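You operate a simulated robot arm through the tools that you are given. There is no shell and no other tool. Be economical: measure what you need, move in short steps, check, and stop when the job is done.

You are at the controls of a simulated robot arm. One attempt, no reset.

## Task
Strip the small case for repair: power off, orange cap off, ribbon plug out, thumb screw loose.
Fine: cap in the tray cell by the flat case; stand the plug on the desk by the flat case's power bar; the module stays in its gap. Set down upright: purple ribbon plug.
Where things are to end (x, y in the base frame): purple ribbon plug within 0.06 m of [0.75, 0].

Only the result counts: the job must be done as asked and must still hold three seconds after the hand-in. Knocking over, shifting, dropping, spilling or breaking anything else fails it. A push-on lid holds only when it is set on centred and level and pressed home; a screw cap is set on level and turned clockwise until tight.

## Robot
A 7-joint arm with a two-finger parallel gripper, fixed in place. Base frame: the origin is at the foot of the arm, x ahead of it, y to its left, z up. Readings come in m, rad, newtons and seconds.
Its first joint turns from -2.897 to 2.897 rad. Payload 4.4 kg.
The TCP is the grasp point between the finger pads, 0.023 m short of the fingertips. In the tool frame z runs along the fingers and y along their closing line. The gripper opens to 0.094 m. The fingers are 0.038 m wide and 0.01 m thick; the gripper's body (0.054 by 0.096 m) begins 0.039 m behind the TCP.
Orientation is that of the tool frame in the base frame, as [roll, pitch, yaw] about the fixed x, y, z axes, in that order (R = Rz(yaw) Ry(pitch) Rx(roll)). With the fingers straight down and closing along the base's y, the tool's x points along the base's -x, its y along +y and its z along -z.

## Interface
- The arm moves only by the tool drive_tool. Its argument "series" is one flat list of numbers, 7 for each row, row after row: the shift along the tool's x, y, z in units of 25 mm (1.0 is 25 mm), then the turn, a rotation vector about the tool's x, y, z in units of 5 degrees (1.0 is 5 degrees), then the finger opening in m, from 0 to 0.094. In form: [tx, ty, tz, ax, ay, az, grip, tx, ty, tz, ax, ay, az, grip, ...]. A call has 1 to 20 rows; each row shifts and turns the commanded pose from where the row before left it, along the tool's axes as they then stand. A call with a number of a shift or a turn outside -1 to 1 is refused whole. A row lasts 0.2 s, in which the tool goes at most 0.05 m and 0.15 rad; a call with a longer step from one row to the next is refused whole, and so is a gripper value outside its range. A pose out of reach is approached as far as the arm can. The call stops where the force on the tool passes 90 N (or 10 N more than at its start, if that is more) or the arm is blocked; 0.2 s more then pass. Each finger travels about 0.072 m/s and halts on what it meets, pressing with about 37 N; the grip force reading is that of the motor and also rises with nothing between the fingers. The clock runs only during rows and for 0.2 s after the last one: add rows that do not move to give the fingers time. It gives the time, the measured TCP pose, the force on the tool (base axes), the opening and the grip force at its end, in the units of the frame above (readings bear some noise), with the torque about the TCP (base axes, N m) and any sound that the robot's microphone picked up, and new pictures: "show" is both (left out), scene, wrist or none.
- Cameras (640 x 400 px; columns grow to the right, rows downward): "scene" is fixed at [0.3999, -0.5004, 1.3466]; the picture's right is [0.85, -0.52, 0.00], its down [-0.34, -0.55, -0.76] and it looks along [0.40, 0.65, -0.65] (base axes); focal length 251 px, centre (320, 200). "wrist" rides on the gripper at [0.086, 0.016, -0.074] in the tool frame; the picture's right is [-0.18, 0.98, 0.00], its down [-0.58, -0.11, -0.81] and it looks along [-0.79, -0.15, 0.59] (tool axes); focal length 243 px, centre (320, 200).
- point_at(camera, pixels): for up to 12 pixels [column, row] of the newest picture of that camera ("zoom" is the newest enlarged one), the place [x, y, z] in the base frame of the surface seen there, good to about 0.002 m. No time passes.
- inspect(camera, box): a new picture of the part [left, top, right, bottom] of that camera's present view, enlarged. No time passes.
- finish_job(): hands the job in; it is judged then, once.

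Work in short steps. Measure before you move; look again where a grasp or a placing could have gone wrong, and mend it. You have 80 turns and 200 pictures in all, those below and enlarged ones among them. Open the gripper and draw the arm clear of the work before you hand the job in, unless the task says otherwise; then end with one line.

The tools are called after ">>>" as a command line: name --argument value ..., lists and objects as JSON in quotes. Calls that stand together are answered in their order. drive_tool: Moves the arm, as the interface text tells. Its arguments: {"type":"object","properties":{"series":{"type":"array","items":{"type":"number"}},"show":{"type":"string","enum":["both","scene","wrist","none"]}},"required":["series"]} The other tools are called the same way: point_at (camera, pixels) gives the place of the surface under pixels of a picture; inspect (camera, box) takes an enlarged picture of a part of a camera's view; finish_job () hands the job in.

At the start:

```text
t: 0.0
ee_pos: [0.7002, 0.0997, 1.1398]
tcp_rot: [-3.141, 0.001, 3.141]
force: [-1.0, -0.7, -0.2]
moment: [-0.03, -0.02, -0.01]
gripper_width: 0.094
grip_force: 0.0
```

scene: 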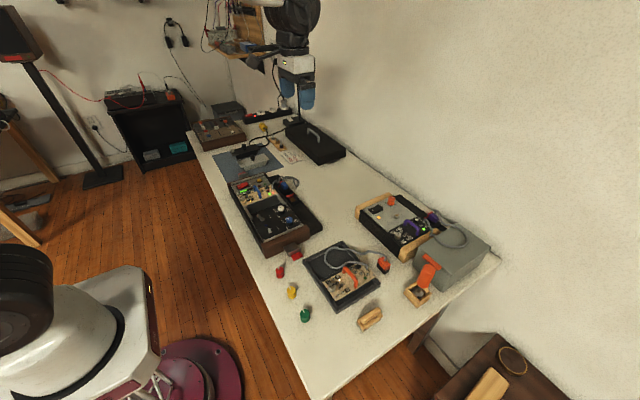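
wrist: 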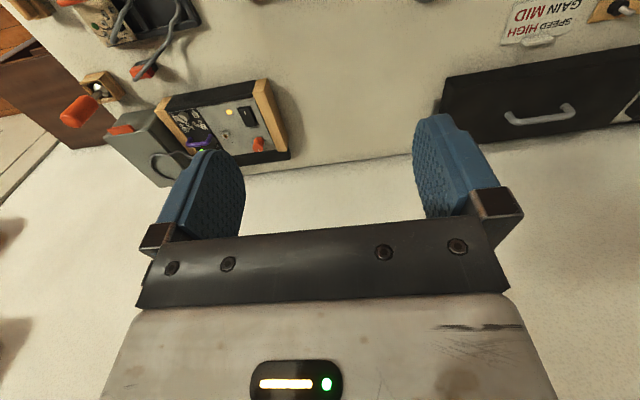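

I'll look closely at the cases first: the enlarged scene view of the three cases.

>>> inspect --camera "scene" --box '[340, 180, 500, 340]'

>>> inspect --camera "scene" --box '[260, 220, 400, 340]'

>>> inspect --camera "scene" --box '[180, 90, 350, 260]'

>>> inspect --camera "wrist" --box '[40, 0, 300, 190]'

```text
2.50 times, centred on (420, 260) of scene
```

zoom: 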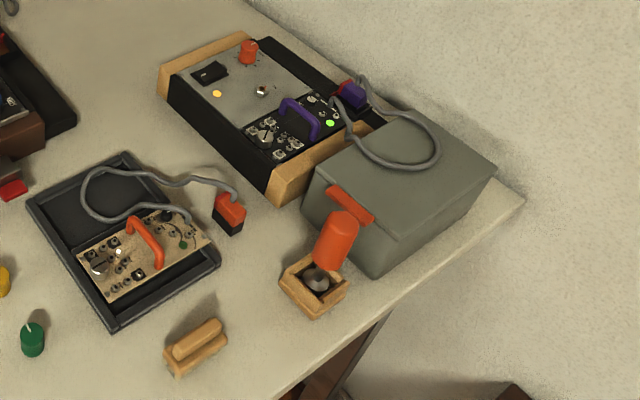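

```text
3.33 times, centred on (330, 280) of scene
```

zoom: 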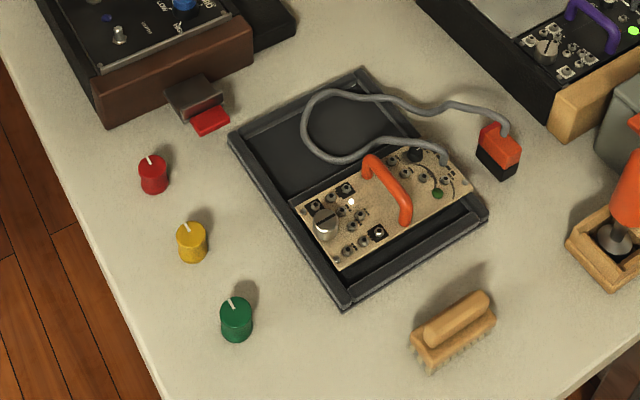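

```text
2.35 times, centred on (265, 175) of scene
```

zoom: 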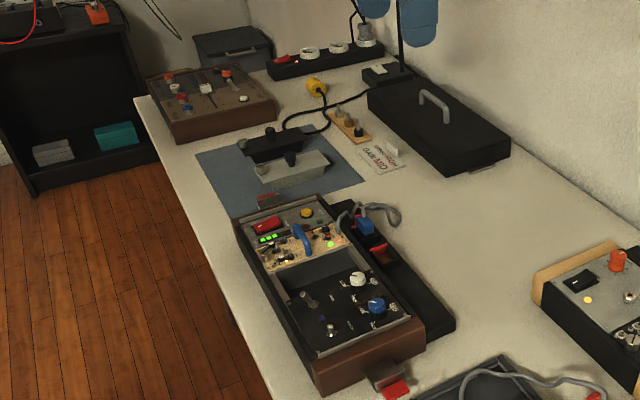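

```text
2.11 times, centred on (170, 95) of wrist
```

zoom: 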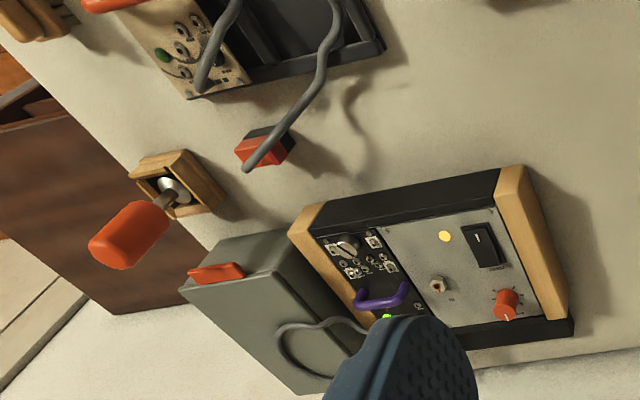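

I'm measuring the main objects to map names to positions.

>>> point_at --camera "scene" --pixels '[[393, 210], [394, 203], [405, 222], [414, 211], [427, 219], [406, 234], [428, 217], [450, 250], [383, 265], [295, 254], [345, 270], [285, 215]]'

>>> inspect --camera "scene" --box '[350, 185, 450, 265]'

>>> inspect --camera "scene" --box '[220, 165, 330, 275]'

```text
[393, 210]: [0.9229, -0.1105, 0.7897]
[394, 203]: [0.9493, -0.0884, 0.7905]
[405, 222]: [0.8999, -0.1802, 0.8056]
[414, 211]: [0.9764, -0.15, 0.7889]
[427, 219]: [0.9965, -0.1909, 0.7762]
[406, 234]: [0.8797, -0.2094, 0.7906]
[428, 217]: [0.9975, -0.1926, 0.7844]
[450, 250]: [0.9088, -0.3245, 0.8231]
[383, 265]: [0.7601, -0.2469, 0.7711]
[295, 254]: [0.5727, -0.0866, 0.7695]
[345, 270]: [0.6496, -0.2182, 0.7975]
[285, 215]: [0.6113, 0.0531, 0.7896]
```

```text
5.00 times, centred on (400, 225) of scene
```

zoom: 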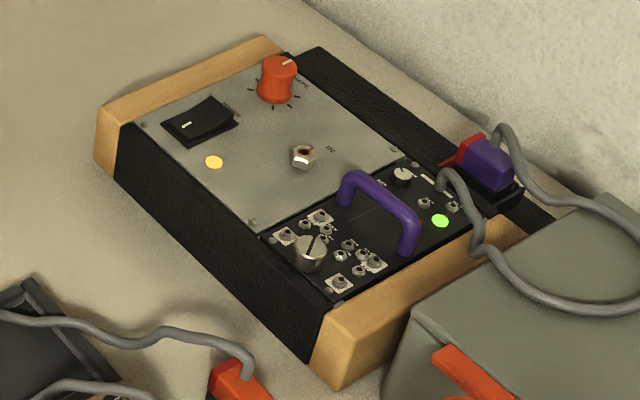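

```text
3.64 times, centred on (275, 220) of scene
```

zoom: 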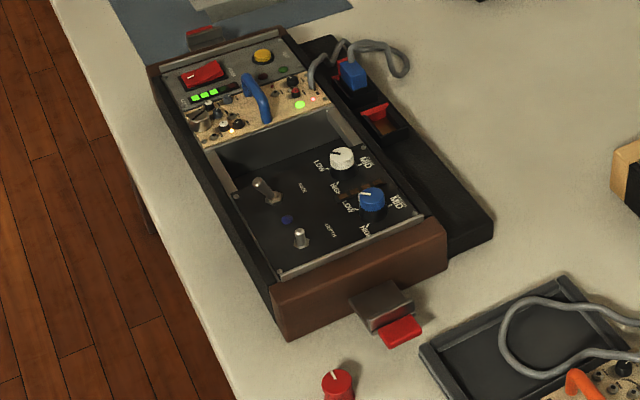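

The small case (wood ends, rocker, orange knob cap, purple-handled module, purple plug) is at about (0.93,-0.15); the brown flat case has its black power bar near (0.7,0.05). I'll move the wrist camera to view the small case closer.

>>> drive_tool --series '[0.4, -0.9, 0.2, 0, 0, 0, 0.094, 0.4, -0.9, 0.2, 0, 0, 0, 0.094, 0.4, -0.9, 0.2, 0, 0, 0, 0.094, 0.4, -0.9, 0.2, 0, 0, 0, 0.094, 0.4, -0.9, 0.2, 0, 0, 0, 0.094, 0.4, -0.9, 0.2, 0, 0, 0, 0.094, 0.4, -0.9, 0.2, 0, 0, 0, 0.094, 0.4, -0.9, 0.2, 0, 0, 0, 0.094, 0, -0.9, 0.2, 0, 0, 0, 0.094, 0, -0.9, 0.2, 0, 0, 0, 0.094]'

>>> point_at --camera "scene" --pixels '[[325, 262], [345, 285], [330, 175], [300, 330], [355, 295], [320, 200], [375, 250], [425, 268], [415, 290]]'

```text
t: 2.2
ee_pos: [0.6213, -0.1247, 1.0843]
tcp_rot: [-3.141, -0.001, 3.141]
force: [-0.1, -0.4, 0.0]
moment: [0.01, -0.01, 0.0]
gripper_width: 0.0938
grip_force: 0.1
```

scene: 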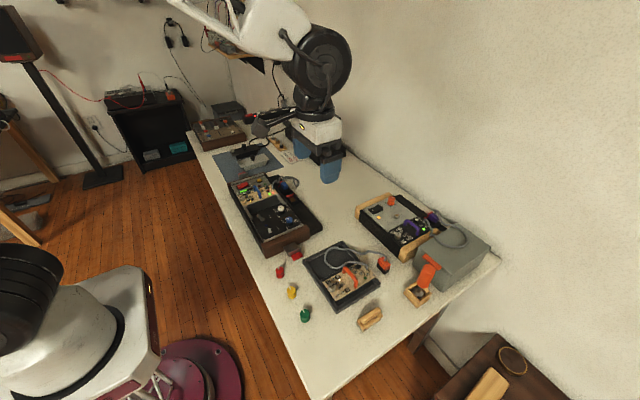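
wrist: 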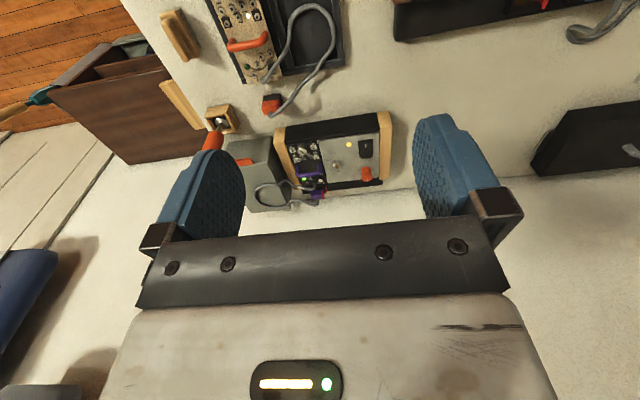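

```text
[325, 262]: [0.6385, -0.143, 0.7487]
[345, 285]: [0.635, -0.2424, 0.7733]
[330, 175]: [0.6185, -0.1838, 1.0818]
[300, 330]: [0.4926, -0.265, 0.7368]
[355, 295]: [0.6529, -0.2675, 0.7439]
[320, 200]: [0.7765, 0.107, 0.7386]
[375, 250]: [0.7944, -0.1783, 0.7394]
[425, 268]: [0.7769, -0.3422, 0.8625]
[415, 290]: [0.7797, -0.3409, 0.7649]
```

Desk is z≈0.738. I'll inspect the tray candidates and the far area in detail.

>>> inspect --camera "scene" --box '[295, 235, 395, 315]'

>>> inspect --camera "scene" --box '[185, 95, 305, 185]'

>>> inspect --camera "wrist" --box '[200, 0, 400, 125]'

>>> inspect --camera "scene" --box '[225, 165, 325, 245]'

```text
5.00 times, centred on (345, 275) of scene
```

zoom: 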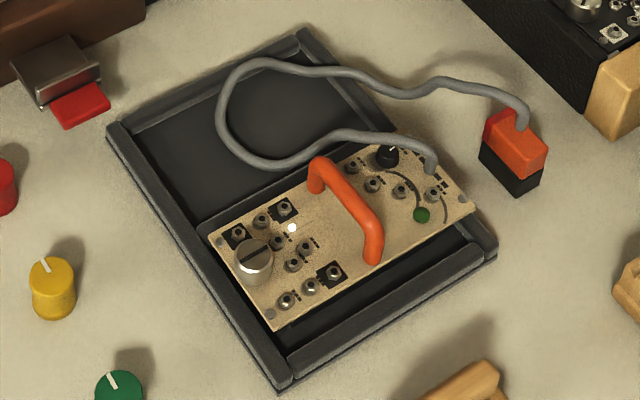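

```text
4.44 times, centred on (245, 140) of scene
```

zoom: 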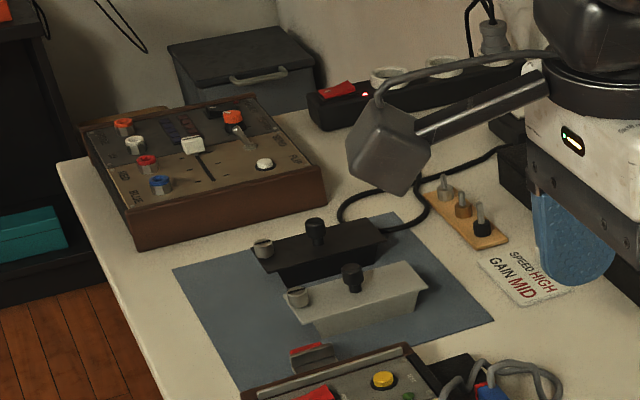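

```text
3.20 times, centred on (300, 62) of wrist
```

zoom: 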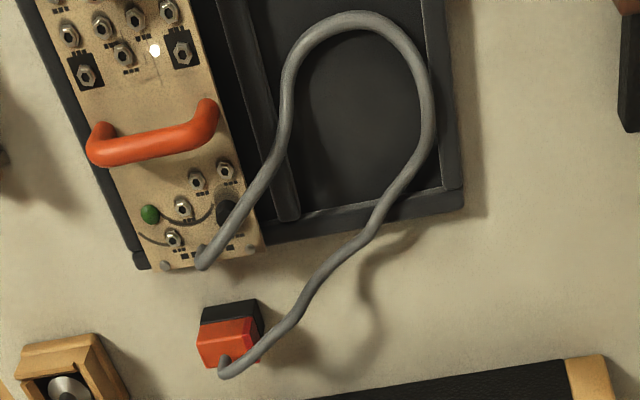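

```text
5.00 times, centred on (275, 205) of scene
```

zoom: 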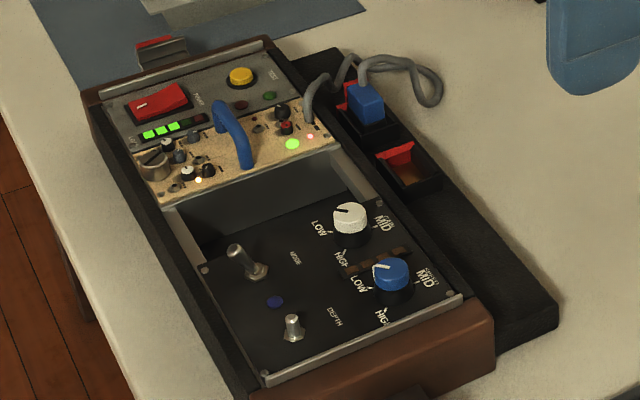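

The dark tray has an empty cell on the flat-case side: the cap's destination. Moving closer to the small case for measuring.

>>> drive_tool --series '[-0.65, -0.12, 0.67, 0, 0, 0, 0.094, -0.65, -0.12, 0.67, 0, 0, 0, 0.094, -0.65, -0.12, 0.67, 0, 0, 0, 0.094, -0.65, -0.12, 0.67, 0, 0, 0, 0.094, -0.65, -0.12, 0.67, 0, 0, 0, 0.094, -0.65, -0.12, 0.67, 0, 0, 0, 0.094, -0.65, -0.12, 0.67, 0, 0, 0, 0.094, -0.65, -0.12, 0.67, 0, 0, 0, 0.094]' --show "wrist"

>>> inspect --camera "wrist" --box '[200, 60, 440, 210]'

```text
t: 4.0
ee_pos: [0.751, -0.1494, 0.954]
tcp_rot: [3.141, 0.002, -3.141]
force: [0.9, -0.2, -0.5]
moment: [-0.01, 0.0, 0.02]
gripper_width: 0.0938
grip_force: 0.0
```

wrist: 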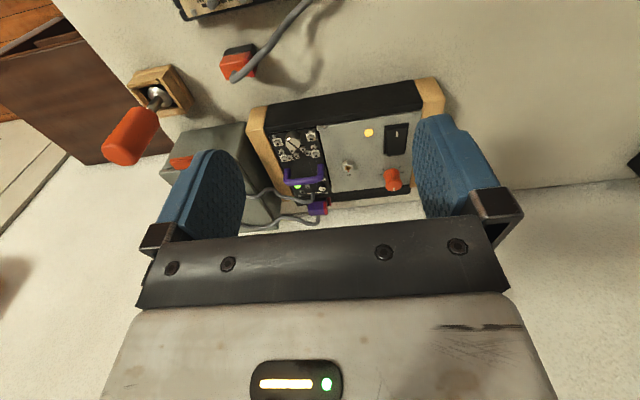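

```text
2.67 times, centred on (320, 135) of wrist
```

zoom: 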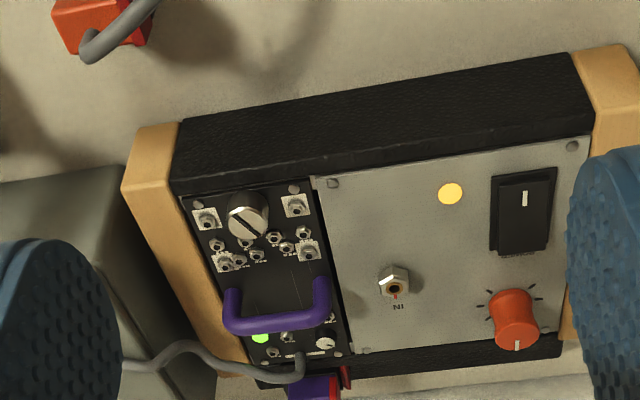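

Measuring rocker, cap, screw, plug from the enlarged picture.

>>> point_at --camera "zoom" --pixels '[[527, 180], [522, 212], [518, 240], [497, 215], [548, 215], [512, 300], [515, 330], [495, 325], [538, 330], [246, 212], [395, 290], [450, 194]]'

>>> point_at --camera "zoom" --pixels '[[232, 215], [262, 210], [245, 235], [315, 385], [340, 378], [232, 310], [320, 290], [155, 180], [610, 110], [540, 345], [330, 180], [575, 145]]'

>>> inspect --camera "scene" --box '[410, 195, 460, 235]'

>>> inspect --camera "scene" --box '[370, 190, 420, 230]'

```text
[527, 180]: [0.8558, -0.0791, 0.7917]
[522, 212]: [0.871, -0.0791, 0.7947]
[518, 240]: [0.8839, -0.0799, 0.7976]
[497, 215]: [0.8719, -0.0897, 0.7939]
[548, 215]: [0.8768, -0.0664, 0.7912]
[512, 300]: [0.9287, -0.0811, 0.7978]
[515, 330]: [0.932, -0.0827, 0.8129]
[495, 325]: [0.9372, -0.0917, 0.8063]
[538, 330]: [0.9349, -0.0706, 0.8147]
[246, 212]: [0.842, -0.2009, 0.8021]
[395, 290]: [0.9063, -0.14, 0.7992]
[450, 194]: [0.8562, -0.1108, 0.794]
```

```text
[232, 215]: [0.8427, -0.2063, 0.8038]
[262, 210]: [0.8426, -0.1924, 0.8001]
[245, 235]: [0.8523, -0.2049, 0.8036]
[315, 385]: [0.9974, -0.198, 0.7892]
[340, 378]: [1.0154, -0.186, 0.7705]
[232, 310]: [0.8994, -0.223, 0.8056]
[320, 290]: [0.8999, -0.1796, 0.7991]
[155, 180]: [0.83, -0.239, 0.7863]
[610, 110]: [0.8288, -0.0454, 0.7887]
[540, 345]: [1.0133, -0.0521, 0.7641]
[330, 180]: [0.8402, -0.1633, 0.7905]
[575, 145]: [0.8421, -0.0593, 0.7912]
```

```text
10.00 times, centred on (435, 215) of scene
```

zoom: 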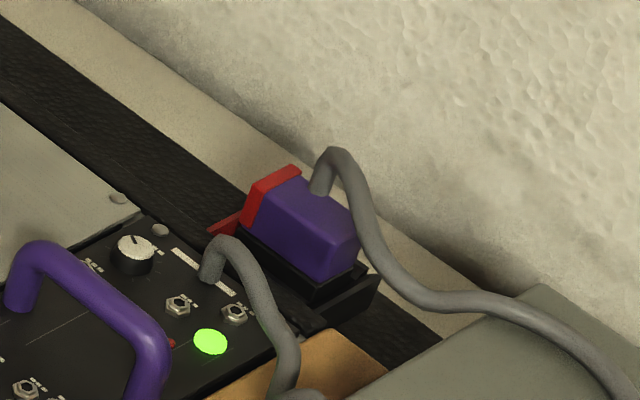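

```text
10.00 times, centred on (395, 210) of scene
```

zoom: 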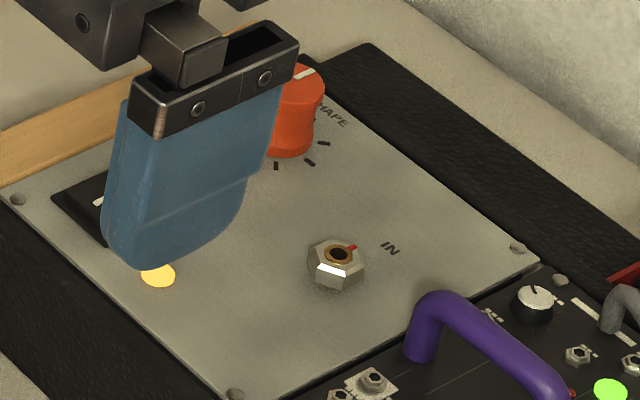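

Rocker centre is (0.871,-0.079) with its far end (x≈0.884) raised (z 0.798) and the "|" end pressed, so I must press the far end. I rotate the tool 90° and close the fingers.

>>> drive_tool --series '[0, 0, 0, 0, 0, 1, 0.06, 0, 0, 0, 0, 0, 1, 0.03, 0, 0, 0, 0, 0, 1, 0, 0, 0, 0, 0, 0, 1, 0, 0, 0, 0, 0, 0, 1, 0, 0, 0, 0, 0, 0, 1, 0, 0, 0, 0, 0, 0, 1, 0, 0, 0, 0, 0, 0, 1, 0, 0, 0, 0, 0, 0, 1, 0, 0, 0, 0, 0, 0, 1, 0, 0, 0, 0, 0, 0, 1, 0, 0, 0, 0, 0, 0, 1, 0, 0, 0, 0, 0, 0, 1, 0, 0, 0, 0, 0, 0, 1, 0, 0, 0, 0, 0, 0, 1, 0, 0, 0, 0, 0, 0, 1, 0, 0, 0, 0, 0, 0, 1, 0, 0, 0, 0, 0, 0, 1, 0]' --show "wrist"

```text
t: 7.8
ee_pos: [0.7504, -0.1489, 0.9545]
tcp_rot: [-3.142, 0.001, 1.57]
force: [0.2, 0.3, 0.5]
moment: [0.01, -0.01, 0.01]
gripper_width: 0.0
grip_force: 36.8
```

wrist: 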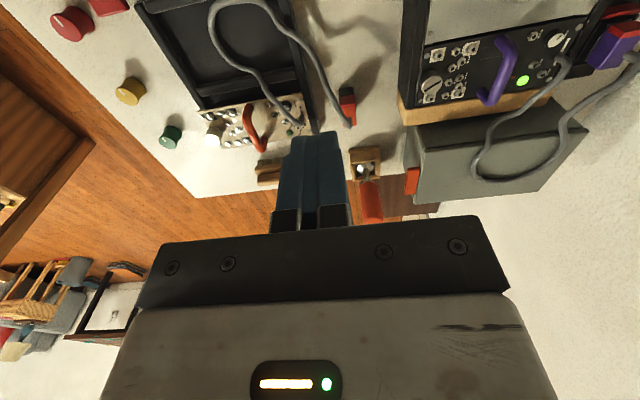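

Move to above the raised rocker end, tips ~2.5 cm over it.

>>> drive_tool --series '[0.4, 0.786, 0.626, 0, 0, 0, 0, 0.4, 0.786, 0.626, 0, 0, 0, 0, 0.4, 0.786, 0.626, 0, 0, 0, 0, 0.4, 0.786, 0.626, 0, 0, 0, 0, 0.4, 0.786, 0.626, 0, 0, 0, 0, 0.4, 0.786, 0.626, 0, 0, 0, 0, 0.4, 0.786, 0.626, 0, 0, 0, 0, 0, 0, 0, 0, 0, 0, 0]'

>>> inspect --camera "wrist" --box '[200, 50, 440, 200]'

>>> inspect --camera "scene" --box '[350, 170, 450, 250]'

```text
t: 9.6
ee_pos: [0.8882, -0.0772, 0.8445]
tcp_rot: [-3.14, 0.0, 1.571]
force: [-0.3, 0.1, 0.5]
moment: [0.02, 0.01, -0.04]
gripper_width: 0.0002
grip_force: 36.9
```

scene: 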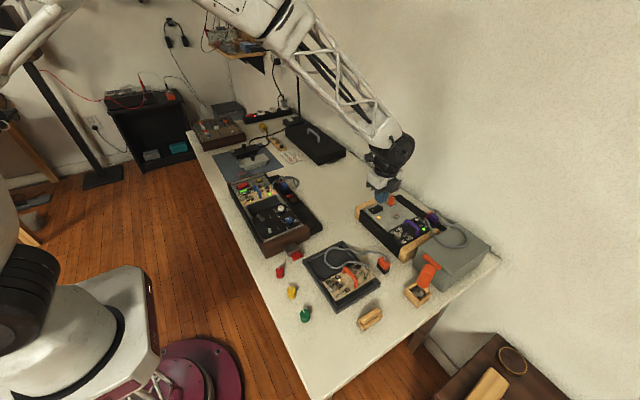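
wrist: 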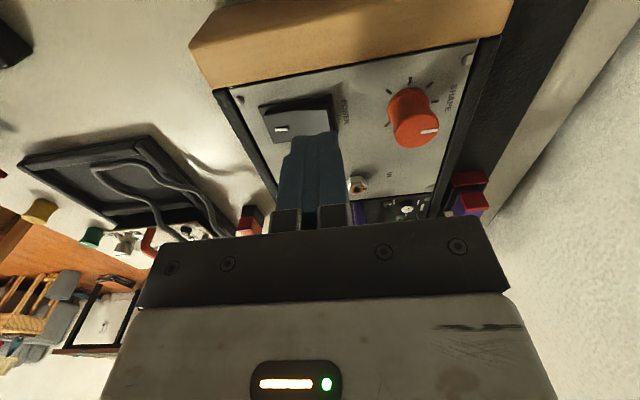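

```text
2.67 times, centred on (320, 125) of wrist
```

zoom: 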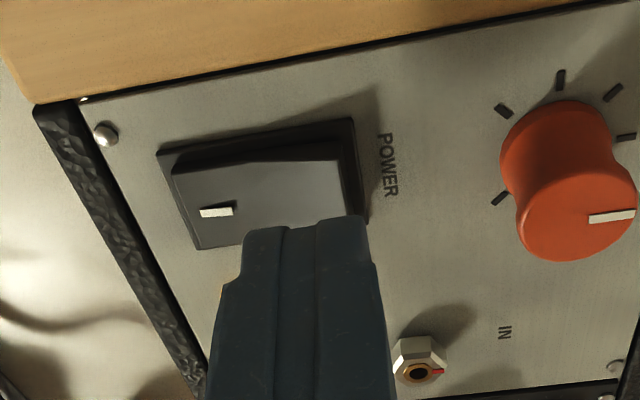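

```text
5.00 times, centred on (400, 210) of scene
```

zoom: 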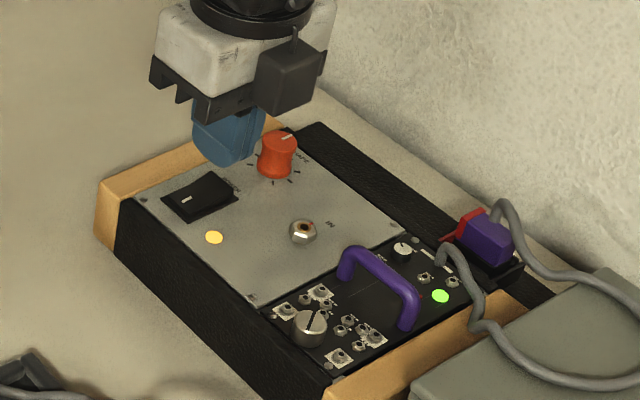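

A clear view of the rocker; measuring its far edge now.

>>> point_at --camera "zoom" --pixels '[[335, 170], [340, 200], [355, 190], [320, 180], [250, 195], [190, 200], [362, 214], [382, 150], [565, 120], [575, 215], [530, 220], [620, 225]]'

```text
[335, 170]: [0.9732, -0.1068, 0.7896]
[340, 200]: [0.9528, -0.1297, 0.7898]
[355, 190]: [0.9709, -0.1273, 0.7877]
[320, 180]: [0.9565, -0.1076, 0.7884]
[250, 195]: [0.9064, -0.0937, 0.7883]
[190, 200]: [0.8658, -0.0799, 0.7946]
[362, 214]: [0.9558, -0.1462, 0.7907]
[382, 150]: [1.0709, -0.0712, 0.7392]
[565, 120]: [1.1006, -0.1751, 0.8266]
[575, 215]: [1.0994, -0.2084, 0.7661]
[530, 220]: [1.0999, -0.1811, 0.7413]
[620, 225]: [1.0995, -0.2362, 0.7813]
```

That read the scene zoom; I'll use wrist pixels instead.

>>> point_at --camera "wrist" --pixels '[[325, 114], [327, 125], [334, 121], [320, 117], [294, 123], [271, 125], [337, 129], [333, 96], [412, 95], [415, 130], [398, 132], [432, 134]]'

```text
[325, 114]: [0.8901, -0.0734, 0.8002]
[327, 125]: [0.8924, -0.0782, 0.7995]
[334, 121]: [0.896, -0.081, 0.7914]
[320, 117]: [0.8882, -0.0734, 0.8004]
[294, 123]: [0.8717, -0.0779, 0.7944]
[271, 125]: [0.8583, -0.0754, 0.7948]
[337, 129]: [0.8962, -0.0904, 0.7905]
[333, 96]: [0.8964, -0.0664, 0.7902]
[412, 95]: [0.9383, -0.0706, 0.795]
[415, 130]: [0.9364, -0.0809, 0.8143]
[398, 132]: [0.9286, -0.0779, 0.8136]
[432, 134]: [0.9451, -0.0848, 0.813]
```

Far end is at x≈0.89, z 0.800. Press down at x 0.888 in small steps.

>>> drive_tool --series '[0, 0, 0.5, 0, 0, 0, 0, 0, 0, 0.3, 0, 0, 0, 0, 0, 0, 0.1, 0, 0, 0, 0, 0, 0, 0.1, 0, 0, 0, 0, 0, 0, 0.1, 0, 0, 0, 0, 0, 0, 0.08, 0, 0, 0, 0]' --show "none"

>>> inspect --camera "scene" --box '[350, 170, 450, 250]'

```text
t: 11.1
ee_pos: [0.889, -0.0784, 0.8203]
tcp_rot: [3.136, 0.0, 1.569]
force: [3.0, -0.4, 8.0]
moment: [-0.02, -0.01, -0.04]
gripper_width: 0.0
grip_force: 36.5
heard: click
stopped in row 6: the force on the tool passed its limit (the readings are from after the stop); the commanded pose is now the measured one
```

```text
5.00 times, centred on (400, 210) of scene
```

zoom: 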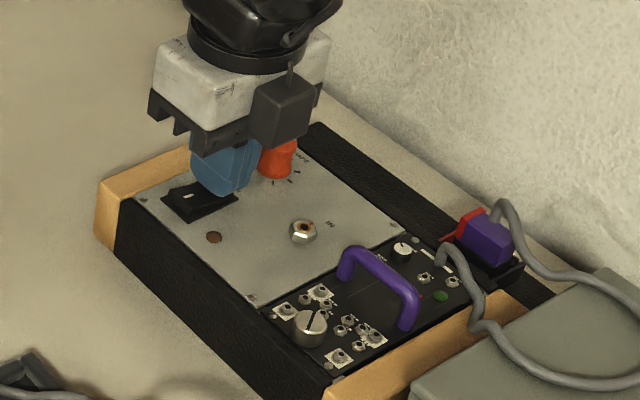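

Click, and both lamps are out: power is off. Rising, opening to 0.045 and moving over the orange cap at (0.937,-0.081).

>>> drive_tool --series '[0, 0, -0.6, 0, 0, 0, 0, 0, 0, -0.6, 0, 0, 0, 0.045, -0.05, 0.64, 0, 0, 0, 0, 0.045, -0.05, 0.64, 0, 0, 0, 0, 0.045, 0, 0.64, 0, 0, 0, 0, 0.045, 0, 0, 0, 0, 0, 0, 0.045]'

>>> inspect --camera "wrist" --box '[200, 50, 440, 200]'

```text
t: 12.5
ee_pos: [0.9372, -0.0821, 0.8479]
tcp_rot: [3.139, -0.001, 1.57]
force: [-0.4, -0.1, -0.1]
moment: [0.0, 0.0, 0.01]
gripper_width: 0.0451
grip_force: 0.0
```

scene: 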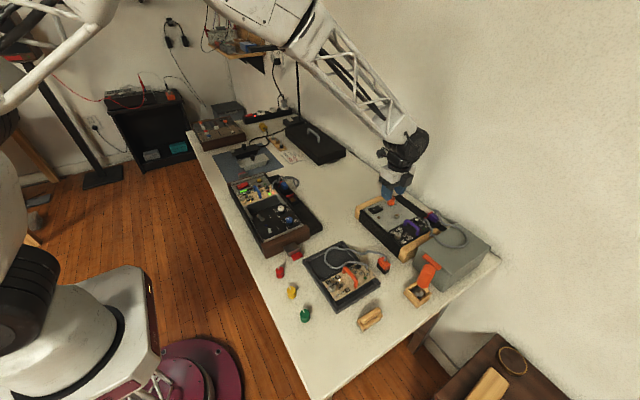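
wrist: 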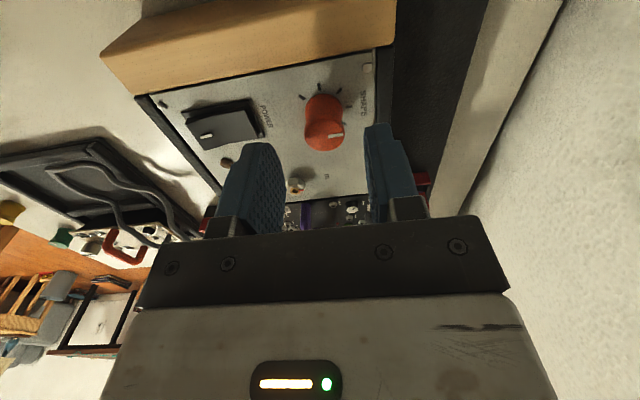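

```text
2.67 times, centred on (320, 125) of wrist
```

zoom: 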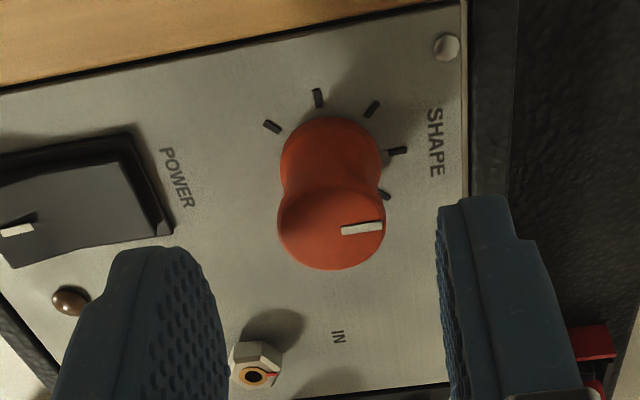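

Check the cap's top centre before descending.

>>> point_at --camera "zoom" --pixels '[[332, 228], [280, 222], [384, 235], [330, 266], [335, 190], [318, 180], [330, 140]]'

```text
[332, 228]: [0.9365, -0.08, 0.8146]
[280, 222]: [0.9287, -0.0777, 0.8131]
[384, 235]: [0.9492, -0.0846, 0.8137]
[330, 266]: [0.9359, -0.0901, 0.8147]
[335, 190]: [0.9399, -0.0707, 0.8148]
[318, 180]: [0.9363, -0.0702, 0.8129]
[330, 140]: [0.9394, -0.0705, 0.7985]
```

Centre (0.938,-0.0805) matches. Descend 31 mm and close on the cap.

>>> drive_tool --series '[0.06, 0.03, 0.5, 0, 0, 0, 0.045, 0, 0, 0.5, 0, 0, 0, 0.045, 0, 0, 0.25, 0, 0, 0, 0.045, 0, 0, 0, 0, 0, 0, 0.03, 0, 0, 0, 0, 0, 0, 0.005, 0, 0, 0, 0, 0, 0, 0.005, 0, 0, 0, 0, 0, 0, 0.005]' --show "none"

>>> inspect --camera "wrist" --box '[200, 50, 440, 200]'

```text
t: 14.1
ee_pos: [0.9371, -0.0788, 0.8178]
tcp_rot: [3.139, -0.003, 1.571]
force: [12.4, 0.9, -2.1]
moment: [0.02, -0.19, 0.02]
gripper_width: 0.0207
grip_force: 37.4
```

```text
2.67 times, centred on (320, 125) of wrist
```

zoom: 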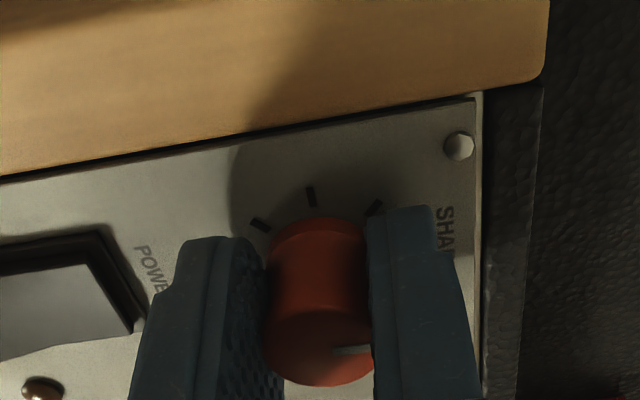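

Cap gripped at width 0.0207. Pull straight up.

>>> drive_tool --series '[0, 0.04, -0.2, 0, 0, 0, 0.005, 0, 0, -0.3, 0, 0, 0, 0.005, 0, 0, -0.4, 0, 0, 0, 0.005, 0, 0, -0.6, 0, 0, 0, 0.005, 0, 0, -0.8, 0, 0, 0, 0.005, 0, 0, -0.8, 0, 0, 0, 0.005]' --show "scene"

>>> inspect --camera "wrist" --box '[200, 50, 440, 200]'

```text
t: 15.5
ee_pos: [0.9377, -0.0782, 0.8953]
tcp_rot: [3.14, -0.001, 1.572]
force: [-0.3, 0.4, -0.3]
moment: [0.01, -0.03, -0.01]
gripper_width: 0.005
grip_force: 0.0
```

scene: 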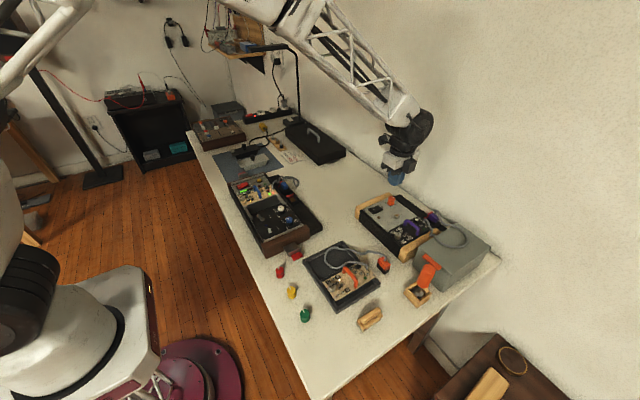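

```text
2.67 times, centred on (320, 125) of wrist
```

zoom: 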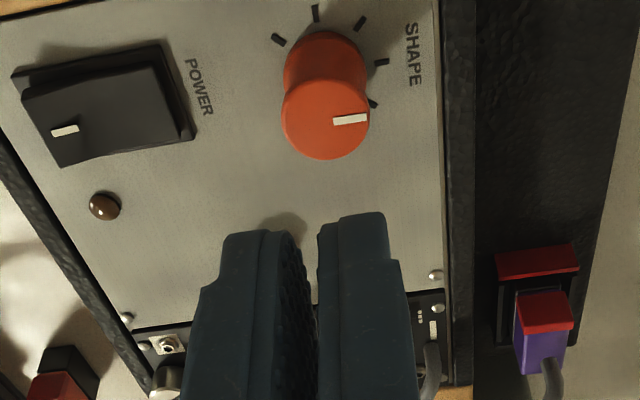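

The fingers slipped off the cap (still at its place). Grip was a bit high; I'll re-grip lower with tips just above the panel and pull slowly.

>>> point_at --camera "zoom" --pixels '[[325, 122], [283, 112], [370, 118], [325, 158], [325, 86], [330, 60], [230, 150]]'

>>> drive_tool --series '[-0.06, 0, 0, 0, 0, 0, 0.035, 0, 0, 0.5, 0, 0, 0, 0.035, 0, 0, 0.8, 0, 0, 0, 0.035, 0, 0, 0.8, 0, 0, 0, 0.035, 0, 0, 0.8, 0, 0, 0, 0.035, 0, 0, 0.2, 0, 0, 0, 0.035, 0, 0, 0.1, 0, 0, 0, 0.035, 0, 0, 0, 0, 0, 0, 0.035]' --show "none"

```text
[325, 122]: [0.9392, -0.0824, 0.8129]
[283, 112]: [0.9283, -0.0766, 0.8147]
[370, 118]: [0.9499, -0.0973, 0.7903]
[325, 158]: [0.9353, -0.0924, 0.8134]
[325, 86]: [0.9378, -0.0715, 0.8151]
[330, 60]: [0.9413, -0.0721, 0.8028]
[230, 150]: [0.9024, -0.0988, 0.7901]
```

```text
t: 17.3
ee_pos: [0.9387, -0.082, 0.8136]
tcp_rot: [3.139, -0.001, 1.57]
force: [-0.1, 0.7, -0.1]
moment: [0.01, 0.0, 0.0]
gripper_width: 0.035
grip_force: 0.0
```

Tips are at panel level without force. Close fully, wait, and pull slowly.

>>> drive_tool --series '[0, 0, 0, 0, 0, 0, 0.01, 0, 0, 0, 0, 0, 0, 0, 0, 0, 0, 0, 0, 0, 0, 0, 0, 0, 0, 0, 0, 0, 0, 0, -0.05, 0, 0, 0, 0, 0, 0, -0.05, 0, 0, 0, 0, 0, 0, -0.05, 0, 0, 0, 0, 0, 0, -0.05, 0, 0, 0, 0, 0, 0, -0.05, 0, 0, 0, 0]' --show "none"

```text
t: 19.3
ee_pos: [0.9381, -0.0813, 0.8213]
tcp_rot: [3.138, 0.0, 1.572]
force: [6.8, -0.4, -1.1]
moment: [-0.03, -0.09, 0.04]
gripper_width: 0.0207
grip_force: 36.7
```

Look whether the cap came up with the fingers.

>>> drive_tool --series '[0, 0, -0.2, 0, 0, 0, 0, 0, 0, -0.2, 0, 0, 0, 0]' --show "none"

>>> inspect --camera "wrist" --box '[200, 50, 440, 200]'

```text
t: 19.9
ee_pos: [0.9366, -0.0799, 0.8326]
tcp_rot: [3.138, 0.0, 1.573]
force: [0.0, 0.4, 0.2]
moment: [0.0, 0.01, -0.01]
gripper_width: 0.0205
grip_force: 37.2
```

```text
2.67 times, centred on (320, 125) of wrist
```

zoom: 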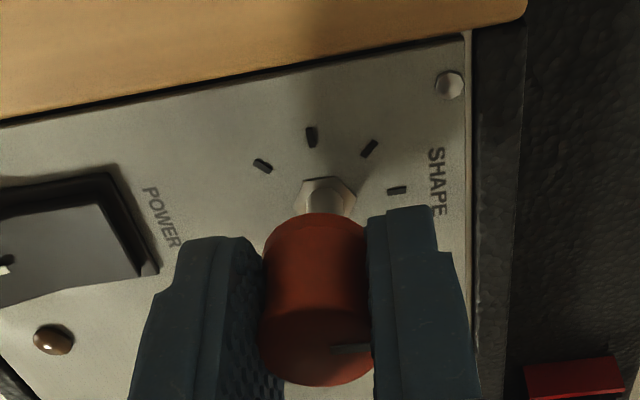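

Cap is off the shaft and held. Measure the empty cell and the cable loop while the arm is here; rise first.

>>> drive_tool --series '[0, 0, -0.6, 0, 0, 0, 0, 0, 0, -0.8, 0, 0, 0, 0, 0, 0, -0.8, 0, 0, 0, 0, 0, 0, -0.8, 0, 0, 0, 0]' --show "none"

>>> inspect --camera "scene" --box '[300, 235, 380, 285]'

```text
t: 20.9
ee_pos: [0.9367, -0.0807, 0.9054]
tcp_rot: [3.138, 0.0, 1.572]
force: [-1.4, -0.2, -0.5]
moment: [0.01, 0.01, 0.04]
gripper_width: 0.0208
grip_force: 36.9
```

```text
8.00 times, centred on (340, 260) of scene
```

zoom: 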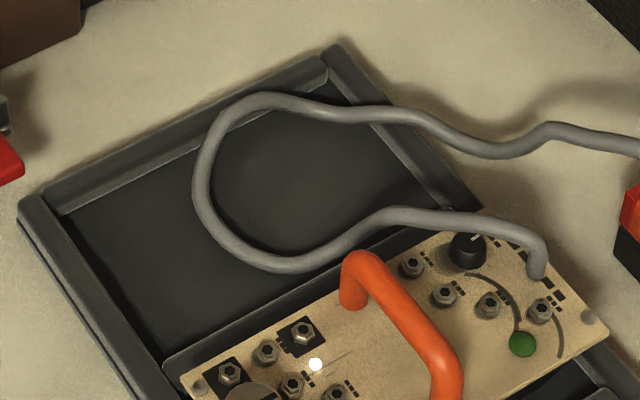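

Measure cell floor corners, cable and free area at left of the loop.

>>> point_at --camera "zoom" --pixels '[[75, 215], [160, 350], [320, 90], [440, 190], [145, 265], [280, 180], [200, 180], [235, 240], [255, 100], [310, 262], [120, 200], [230, 315]]'

```text
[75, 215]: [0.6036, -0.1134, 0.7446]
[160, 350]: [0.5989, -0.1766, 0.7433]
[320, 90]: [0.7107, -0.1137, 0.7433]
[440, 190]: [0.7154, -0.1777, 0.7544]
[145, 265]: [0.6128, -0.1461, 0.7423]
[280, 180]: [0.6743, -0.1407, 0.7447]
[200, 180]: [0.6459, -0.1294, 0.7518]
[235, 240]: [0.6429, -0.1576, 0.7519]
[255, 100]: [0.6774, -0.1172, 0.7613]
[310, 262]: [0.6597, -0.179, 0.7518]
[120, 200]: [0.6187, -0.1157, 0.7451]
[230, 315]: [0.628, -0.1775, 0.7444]
```

Measure the cable around the inside of the loop.

>>> point_at --camera "zoom" --pixels '[[300, 105], [350, 117], [400, 115], [240, 255], [275, 265], [345, 240], [380, 217], [420, 217], [203, 200], [225, 120], [385, 140], [350, 180]]'

>>> point_at --camera "zoom" --pixels '[[60, 195], [110, 290], [50, 205], [130, 180], [180, 340], [100, 280], [250, 280], [45, 230], [90, 310], [125, 170], [350, 75]]'

```text
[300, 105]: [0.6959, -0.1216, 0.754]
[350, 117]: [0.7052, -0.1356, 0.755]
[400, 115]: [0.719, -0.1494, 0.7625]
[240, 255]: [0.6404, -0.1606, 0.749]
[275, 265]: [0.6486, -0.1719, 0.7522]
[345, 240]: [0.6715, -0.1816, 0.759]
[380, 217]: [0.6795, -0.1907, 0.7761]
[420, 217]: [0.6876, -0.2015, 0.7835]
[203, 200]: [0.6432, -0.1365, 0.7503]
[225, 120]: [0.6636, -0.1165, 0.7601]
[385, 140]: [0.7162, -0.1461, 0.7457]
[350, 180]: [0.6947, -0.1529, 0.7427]
```

```text
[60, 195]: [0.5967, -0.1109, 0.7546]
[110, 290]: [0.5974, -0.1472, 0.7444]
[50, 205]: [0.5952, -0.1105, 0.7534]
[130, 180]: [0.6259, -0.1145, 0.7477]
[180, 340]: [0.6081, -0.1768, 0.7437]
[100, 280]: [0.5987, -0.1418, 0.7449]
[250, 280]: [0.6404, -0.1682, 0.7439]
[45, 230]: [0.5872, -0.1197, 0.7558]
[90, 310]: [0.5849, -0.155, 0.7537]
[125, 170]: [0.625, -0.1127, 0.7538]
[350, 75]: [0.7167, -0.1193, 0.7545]
```

Cell walls are only ~1 cm high (z 0.7545); free floor left of the cable loop is x 0.597–0.640. I'll target (0.6185,-0.142) with fingers closing along y; travel there first at height.

>>> drive_tool --series '[-0.175, -0.909, 0.057, 0, 0, 0, 0, -0.175, -0.909, 0.057, 0, 0, 0, 0, -0.175, -0.909, 0.057, 0, 0, 0, 0, -0.175, -0.909, 0.057, 0, 0, 0, 0, -0.175, -0.909, 0.057, 0, 0, 0, 0, -0.175, -0.909, 0.057, 0, 0, 0, 0, -0.175, -0.909, 0.057, 0, 0, 0, 0, -0.175, -0.909, 0.057, 0, 0, 0, 0, -0.175, -0.909, 0.057, 0, 0, 0, 0, -0.175, -0.909, 0.057, 0, 0, 0, 0, -0.175, -0.909, 0.057, 0, 0, 0, 0, -0.175, -0.909, 0.057, 0, 0, 0, 0, -0.175, -0.909, 0.057, 0, 0, 0, 0, -0.175, -0.909, 0.057, 0, 0, 0, 0, 0, 0, 0, 0, 0, 0, 0]' --show "none"

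>>> drive_tool --series '[0, 0, 0, 0, 0, -1, 0, 0, 0, 0, 0, 0, -1, 0, 0, 0, 0, 0, 0, -1, 0, 0, 0, 0, 0, 0, -1, 0, 0, 0, 0, 0, 0, -1, 0, 0, 0, 0, 0, 0, -1, 0, 0, 0, 0, 0, 0, -1, 0, 0, 0, 0, 0, 0, -1, 0, 0, 0, 0, 0, 0, -1, 0, 0, 0, 0, 0, 0, -1, 0, 0, 0, 0, 0, 0, -1, 0, 0, 0, 0, 0, 0, -1, 0, 0, 0, 0, 0, 0, -1, 0, 0, 0, 0, 0, 0, -1, 0, 0, 0, 0, 0, 0, -1, 0, 0, 0, 0, 0, 0, -1, 0, 0, 0, 0, 0, 0, -1, 0, 0, 0, 0, 0, 0, -1, 0]'

>>> inspect --camera "wrist" --box '[200, 50, 440, 200]'

```text
t: 24.1
ee_pos: [0.6201, -0.1433, 0.8858]
tcp_rot: [3.137, -0.001, 1.569]
force: [0.6, -0.2, 0.8]
moment: [-0.02, 0.0, 0.02]
gripper_width: 0.0206
grip_force: 36.6
```

```text
t: 27.9
ee_pos: [0.6193, -0.1413, 0.8847]
tcp_rot: [-3.142, 0.003, -3.14]
force: [0.3, -0.1, -0.4]
moment: [-0.01, -0.01, 0.03]
gripper_width: 0.0207
grip_force: 37.2
```

scene: 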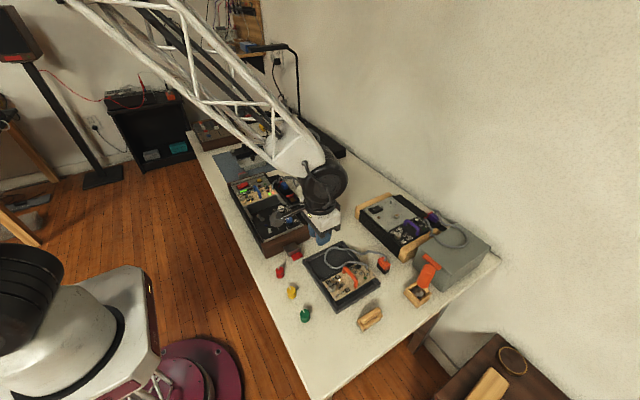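
wrist: 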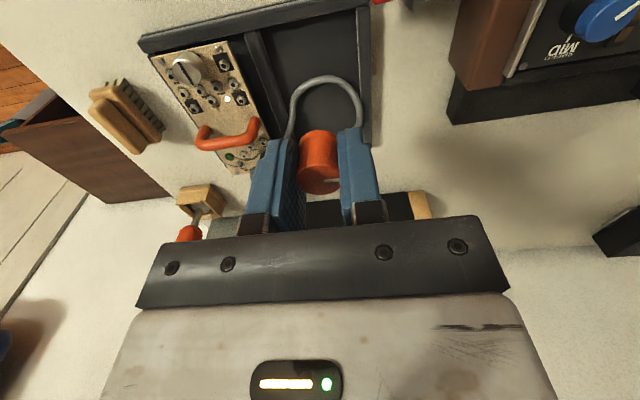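

```text
2.67 times, centred on (320, 125) of wrist
```

zoom: 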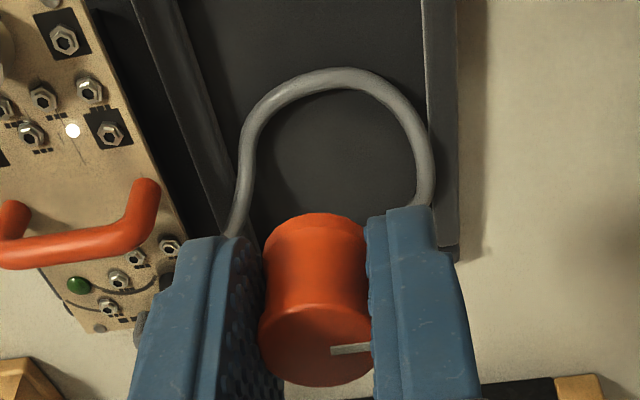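

Aligned over the free part. Descend to ~2 cm above release and check.

>>> drive_tool --series '[0.04, 0.0, 0.8, 0, 0, 0, 0, 0, 0, 0.8, 0, 0, 0, 0, 0, 0, 0.8, 0, 0, 0, 0, 0, 0, 0.8, 0, 0, 0, 0, 0, 0, 0.5, 0, 0, 0, 0, 0, 0, 0, 0, 0, 0, 0]' --show "none"

>>> inspect --camera "scene" --box '[290, 215, 390, 295]'

>>> inspect --camera "wrist" --box '[200, 50, 440, 200]'

```text
t: 29.3
ee_pos: [0.6196, -0.1419, 0.7938]
tcp_rot: [3.141, 0.002, 3.14]
force: [0.0, -0.4, -0.3]
moment: [0.03, 0.01, 0.05]
gripper_width: 0.0206
grip_force: 37.6
```

```text
5.00 times, centred on (340, 255) of scene
```

zoom: 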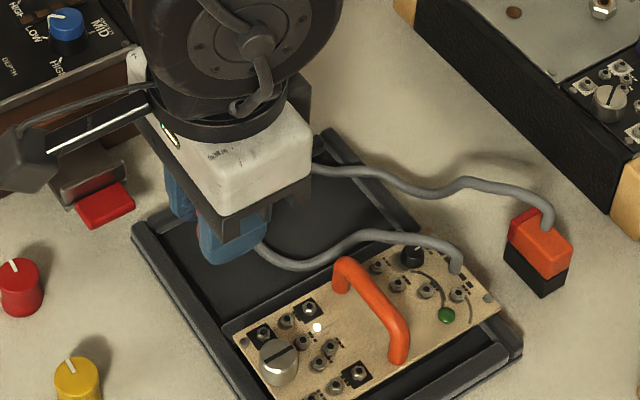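

```text
2.67 times, centred on (320, 125) of wrist
```

zoom: 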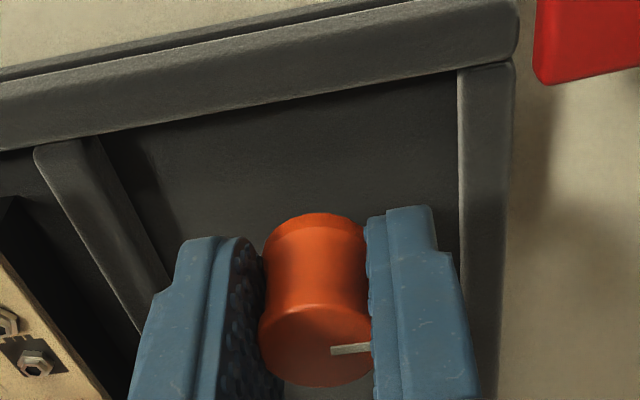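

Clear of the walls. Lower 24 mm and open to 0.034.

>>> drive_tool --series '[0.04, 0, 0.5, 0, 0, 0, 0, 0, 0, 0.3, 0, 0, 0, 0, 0, 0, 0.15, 0, 0, 0, 0, 0, 0, 0, 0, 0, 0, 0]' --show "none"

>>> inspect --camera "wrist" --box '[200, 50, 440, 200]'

```text
t: 30.3
ee_pos: [0.6191, -0.1413, 0.7701]
tcp_rot: [-3.14, 0.004, 3.14]
force: [-0.3, -0.3, 0.1]
moment: [0.0, -0.01, 0.01]
gripper_width: 0.0205
grip_force: 37.2
```

```text
2.67 times, centred on (320, 125) of wrist
```

zoom: 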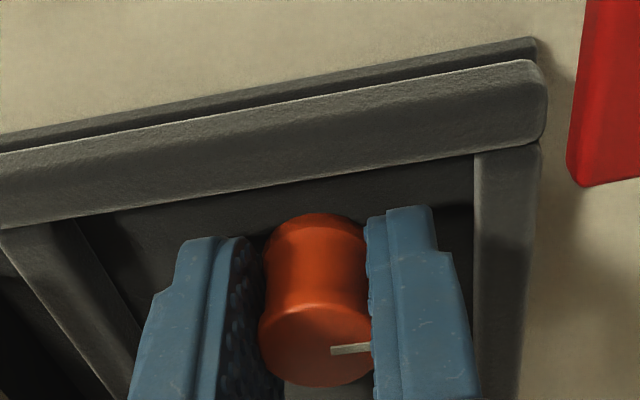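

No contact yet; lower 2 mm more and release gently, then rise.

>>> drive_tool --series '[0, 0, 0.08, 0, 0, 0, 0, 0, 0, 0, 0, 0, 0, 0.024, 0, 0, 0, 0, 0, 0, 0.034, 0, 0, 0, 0, 0, 0, 0.034, 0, 0, -0.3, 0, 0, 0, 0.034, 0, 0, -0.6, 0, 0, 0, 0.034, 0, 0, -0.9, 0, 0, 0, 0.034, 0, 0, -0.9, 0, 0, 0, 0.034, 0, 0, -0.9, 0, 0, 0, 0.034]' --show "wrist"

>>> inspect --camera "wrist" --box '[200, 50, 440, 200]'

```text
t: 32.3
ee_pos: [0.6183, -0.1426, 0.8552]
tcp_rot: [3.141, 0.001, -3.14]
force: [0.0, -0.2, -0.1]
moment: [-0.03, 0.02, 0.0]
gripper_width: 0.0339
grip_force: 0.0
```

wrist: 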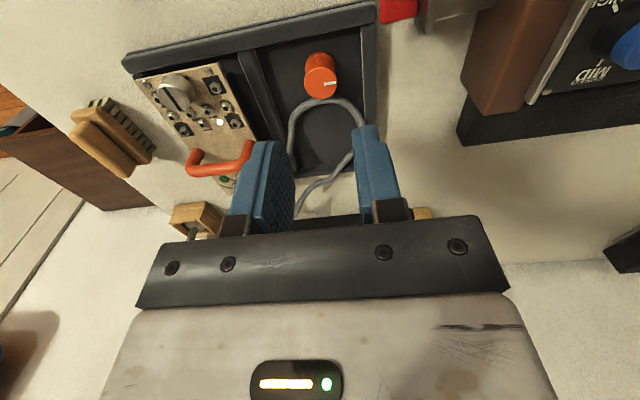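

```text
2.67 times, centred on (320, 125) of wrist
```

zoom: 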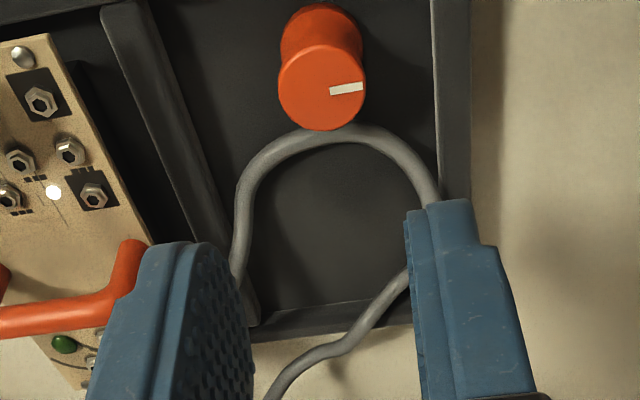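

Cap stands in the cell without touching walls. Now go view the purple plug from the near side.

>>> drive_tool --series '[0, 0, -0.9, 0, 0, 0, 0.06, 0, 0, -0.9, 0, 0, 0, 0.06, 0, 0, -0.9, 0, 0, 0, 0.06, -0.84, -0.16, 0, 0, 0, 0, 0.06, -0.84, -0.16, 0, 0, 0, 0, 0.06, -0.84, -0.16, 0, 0, 0, 0, 0.06, -0.84, -0.16, 0, 0, 0, 0, 0.06, -0.84, -0.16, 0, 0, 0, 0, 0.06, -0.84, -0.16, 0, 0, 0, 0, 0.06, -0.84, -0.16, 0, 0, 0, 0, 0.06, -0.84, -0.16, 0, 0, 0, 0, 0.06, -0.84, -0.16, 0, 0, 0, 0, 0.06, -0.84, -0.16, 0, 0, 0, 0, 0.06, -0.84, -0.16, 0, 0, 0, 0, 0.06, -0.84, -0.16, 0, 0, 0, 0, 0.06]'

>>> inspect --camera "wrist" --box '[220, 60, 420, 210]'

```text
t: 35.5
ee_pos: [0.8706, -0.1925, 0.9252]
tcp_rot: [-3.14, 0.003, -3.141]
force: [-0.4, -0.1, -0.8]
moment: [0.03, 0.01, 0.01]
gripper_width: 0.0601
grip_force: 0.1
```

scene: 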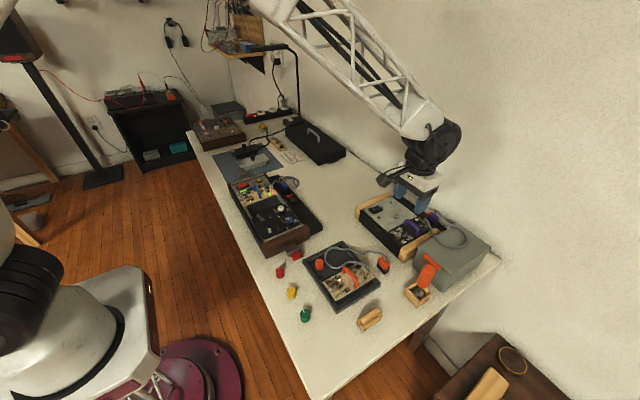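
wrist: 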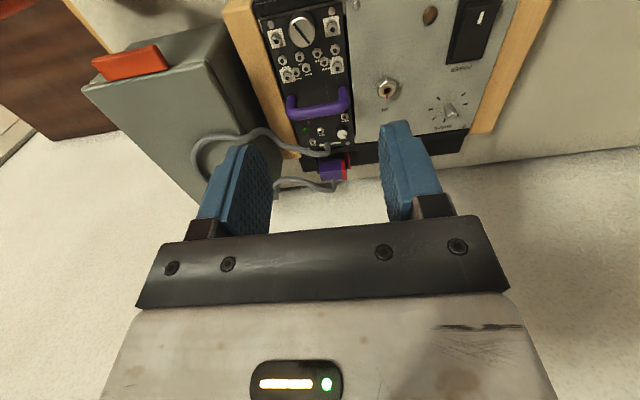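

```text
2.67 times, centred on (320, 135) of wrist
```

zoom: 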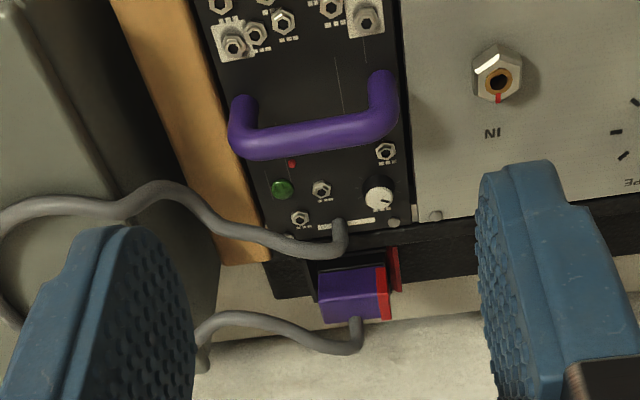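

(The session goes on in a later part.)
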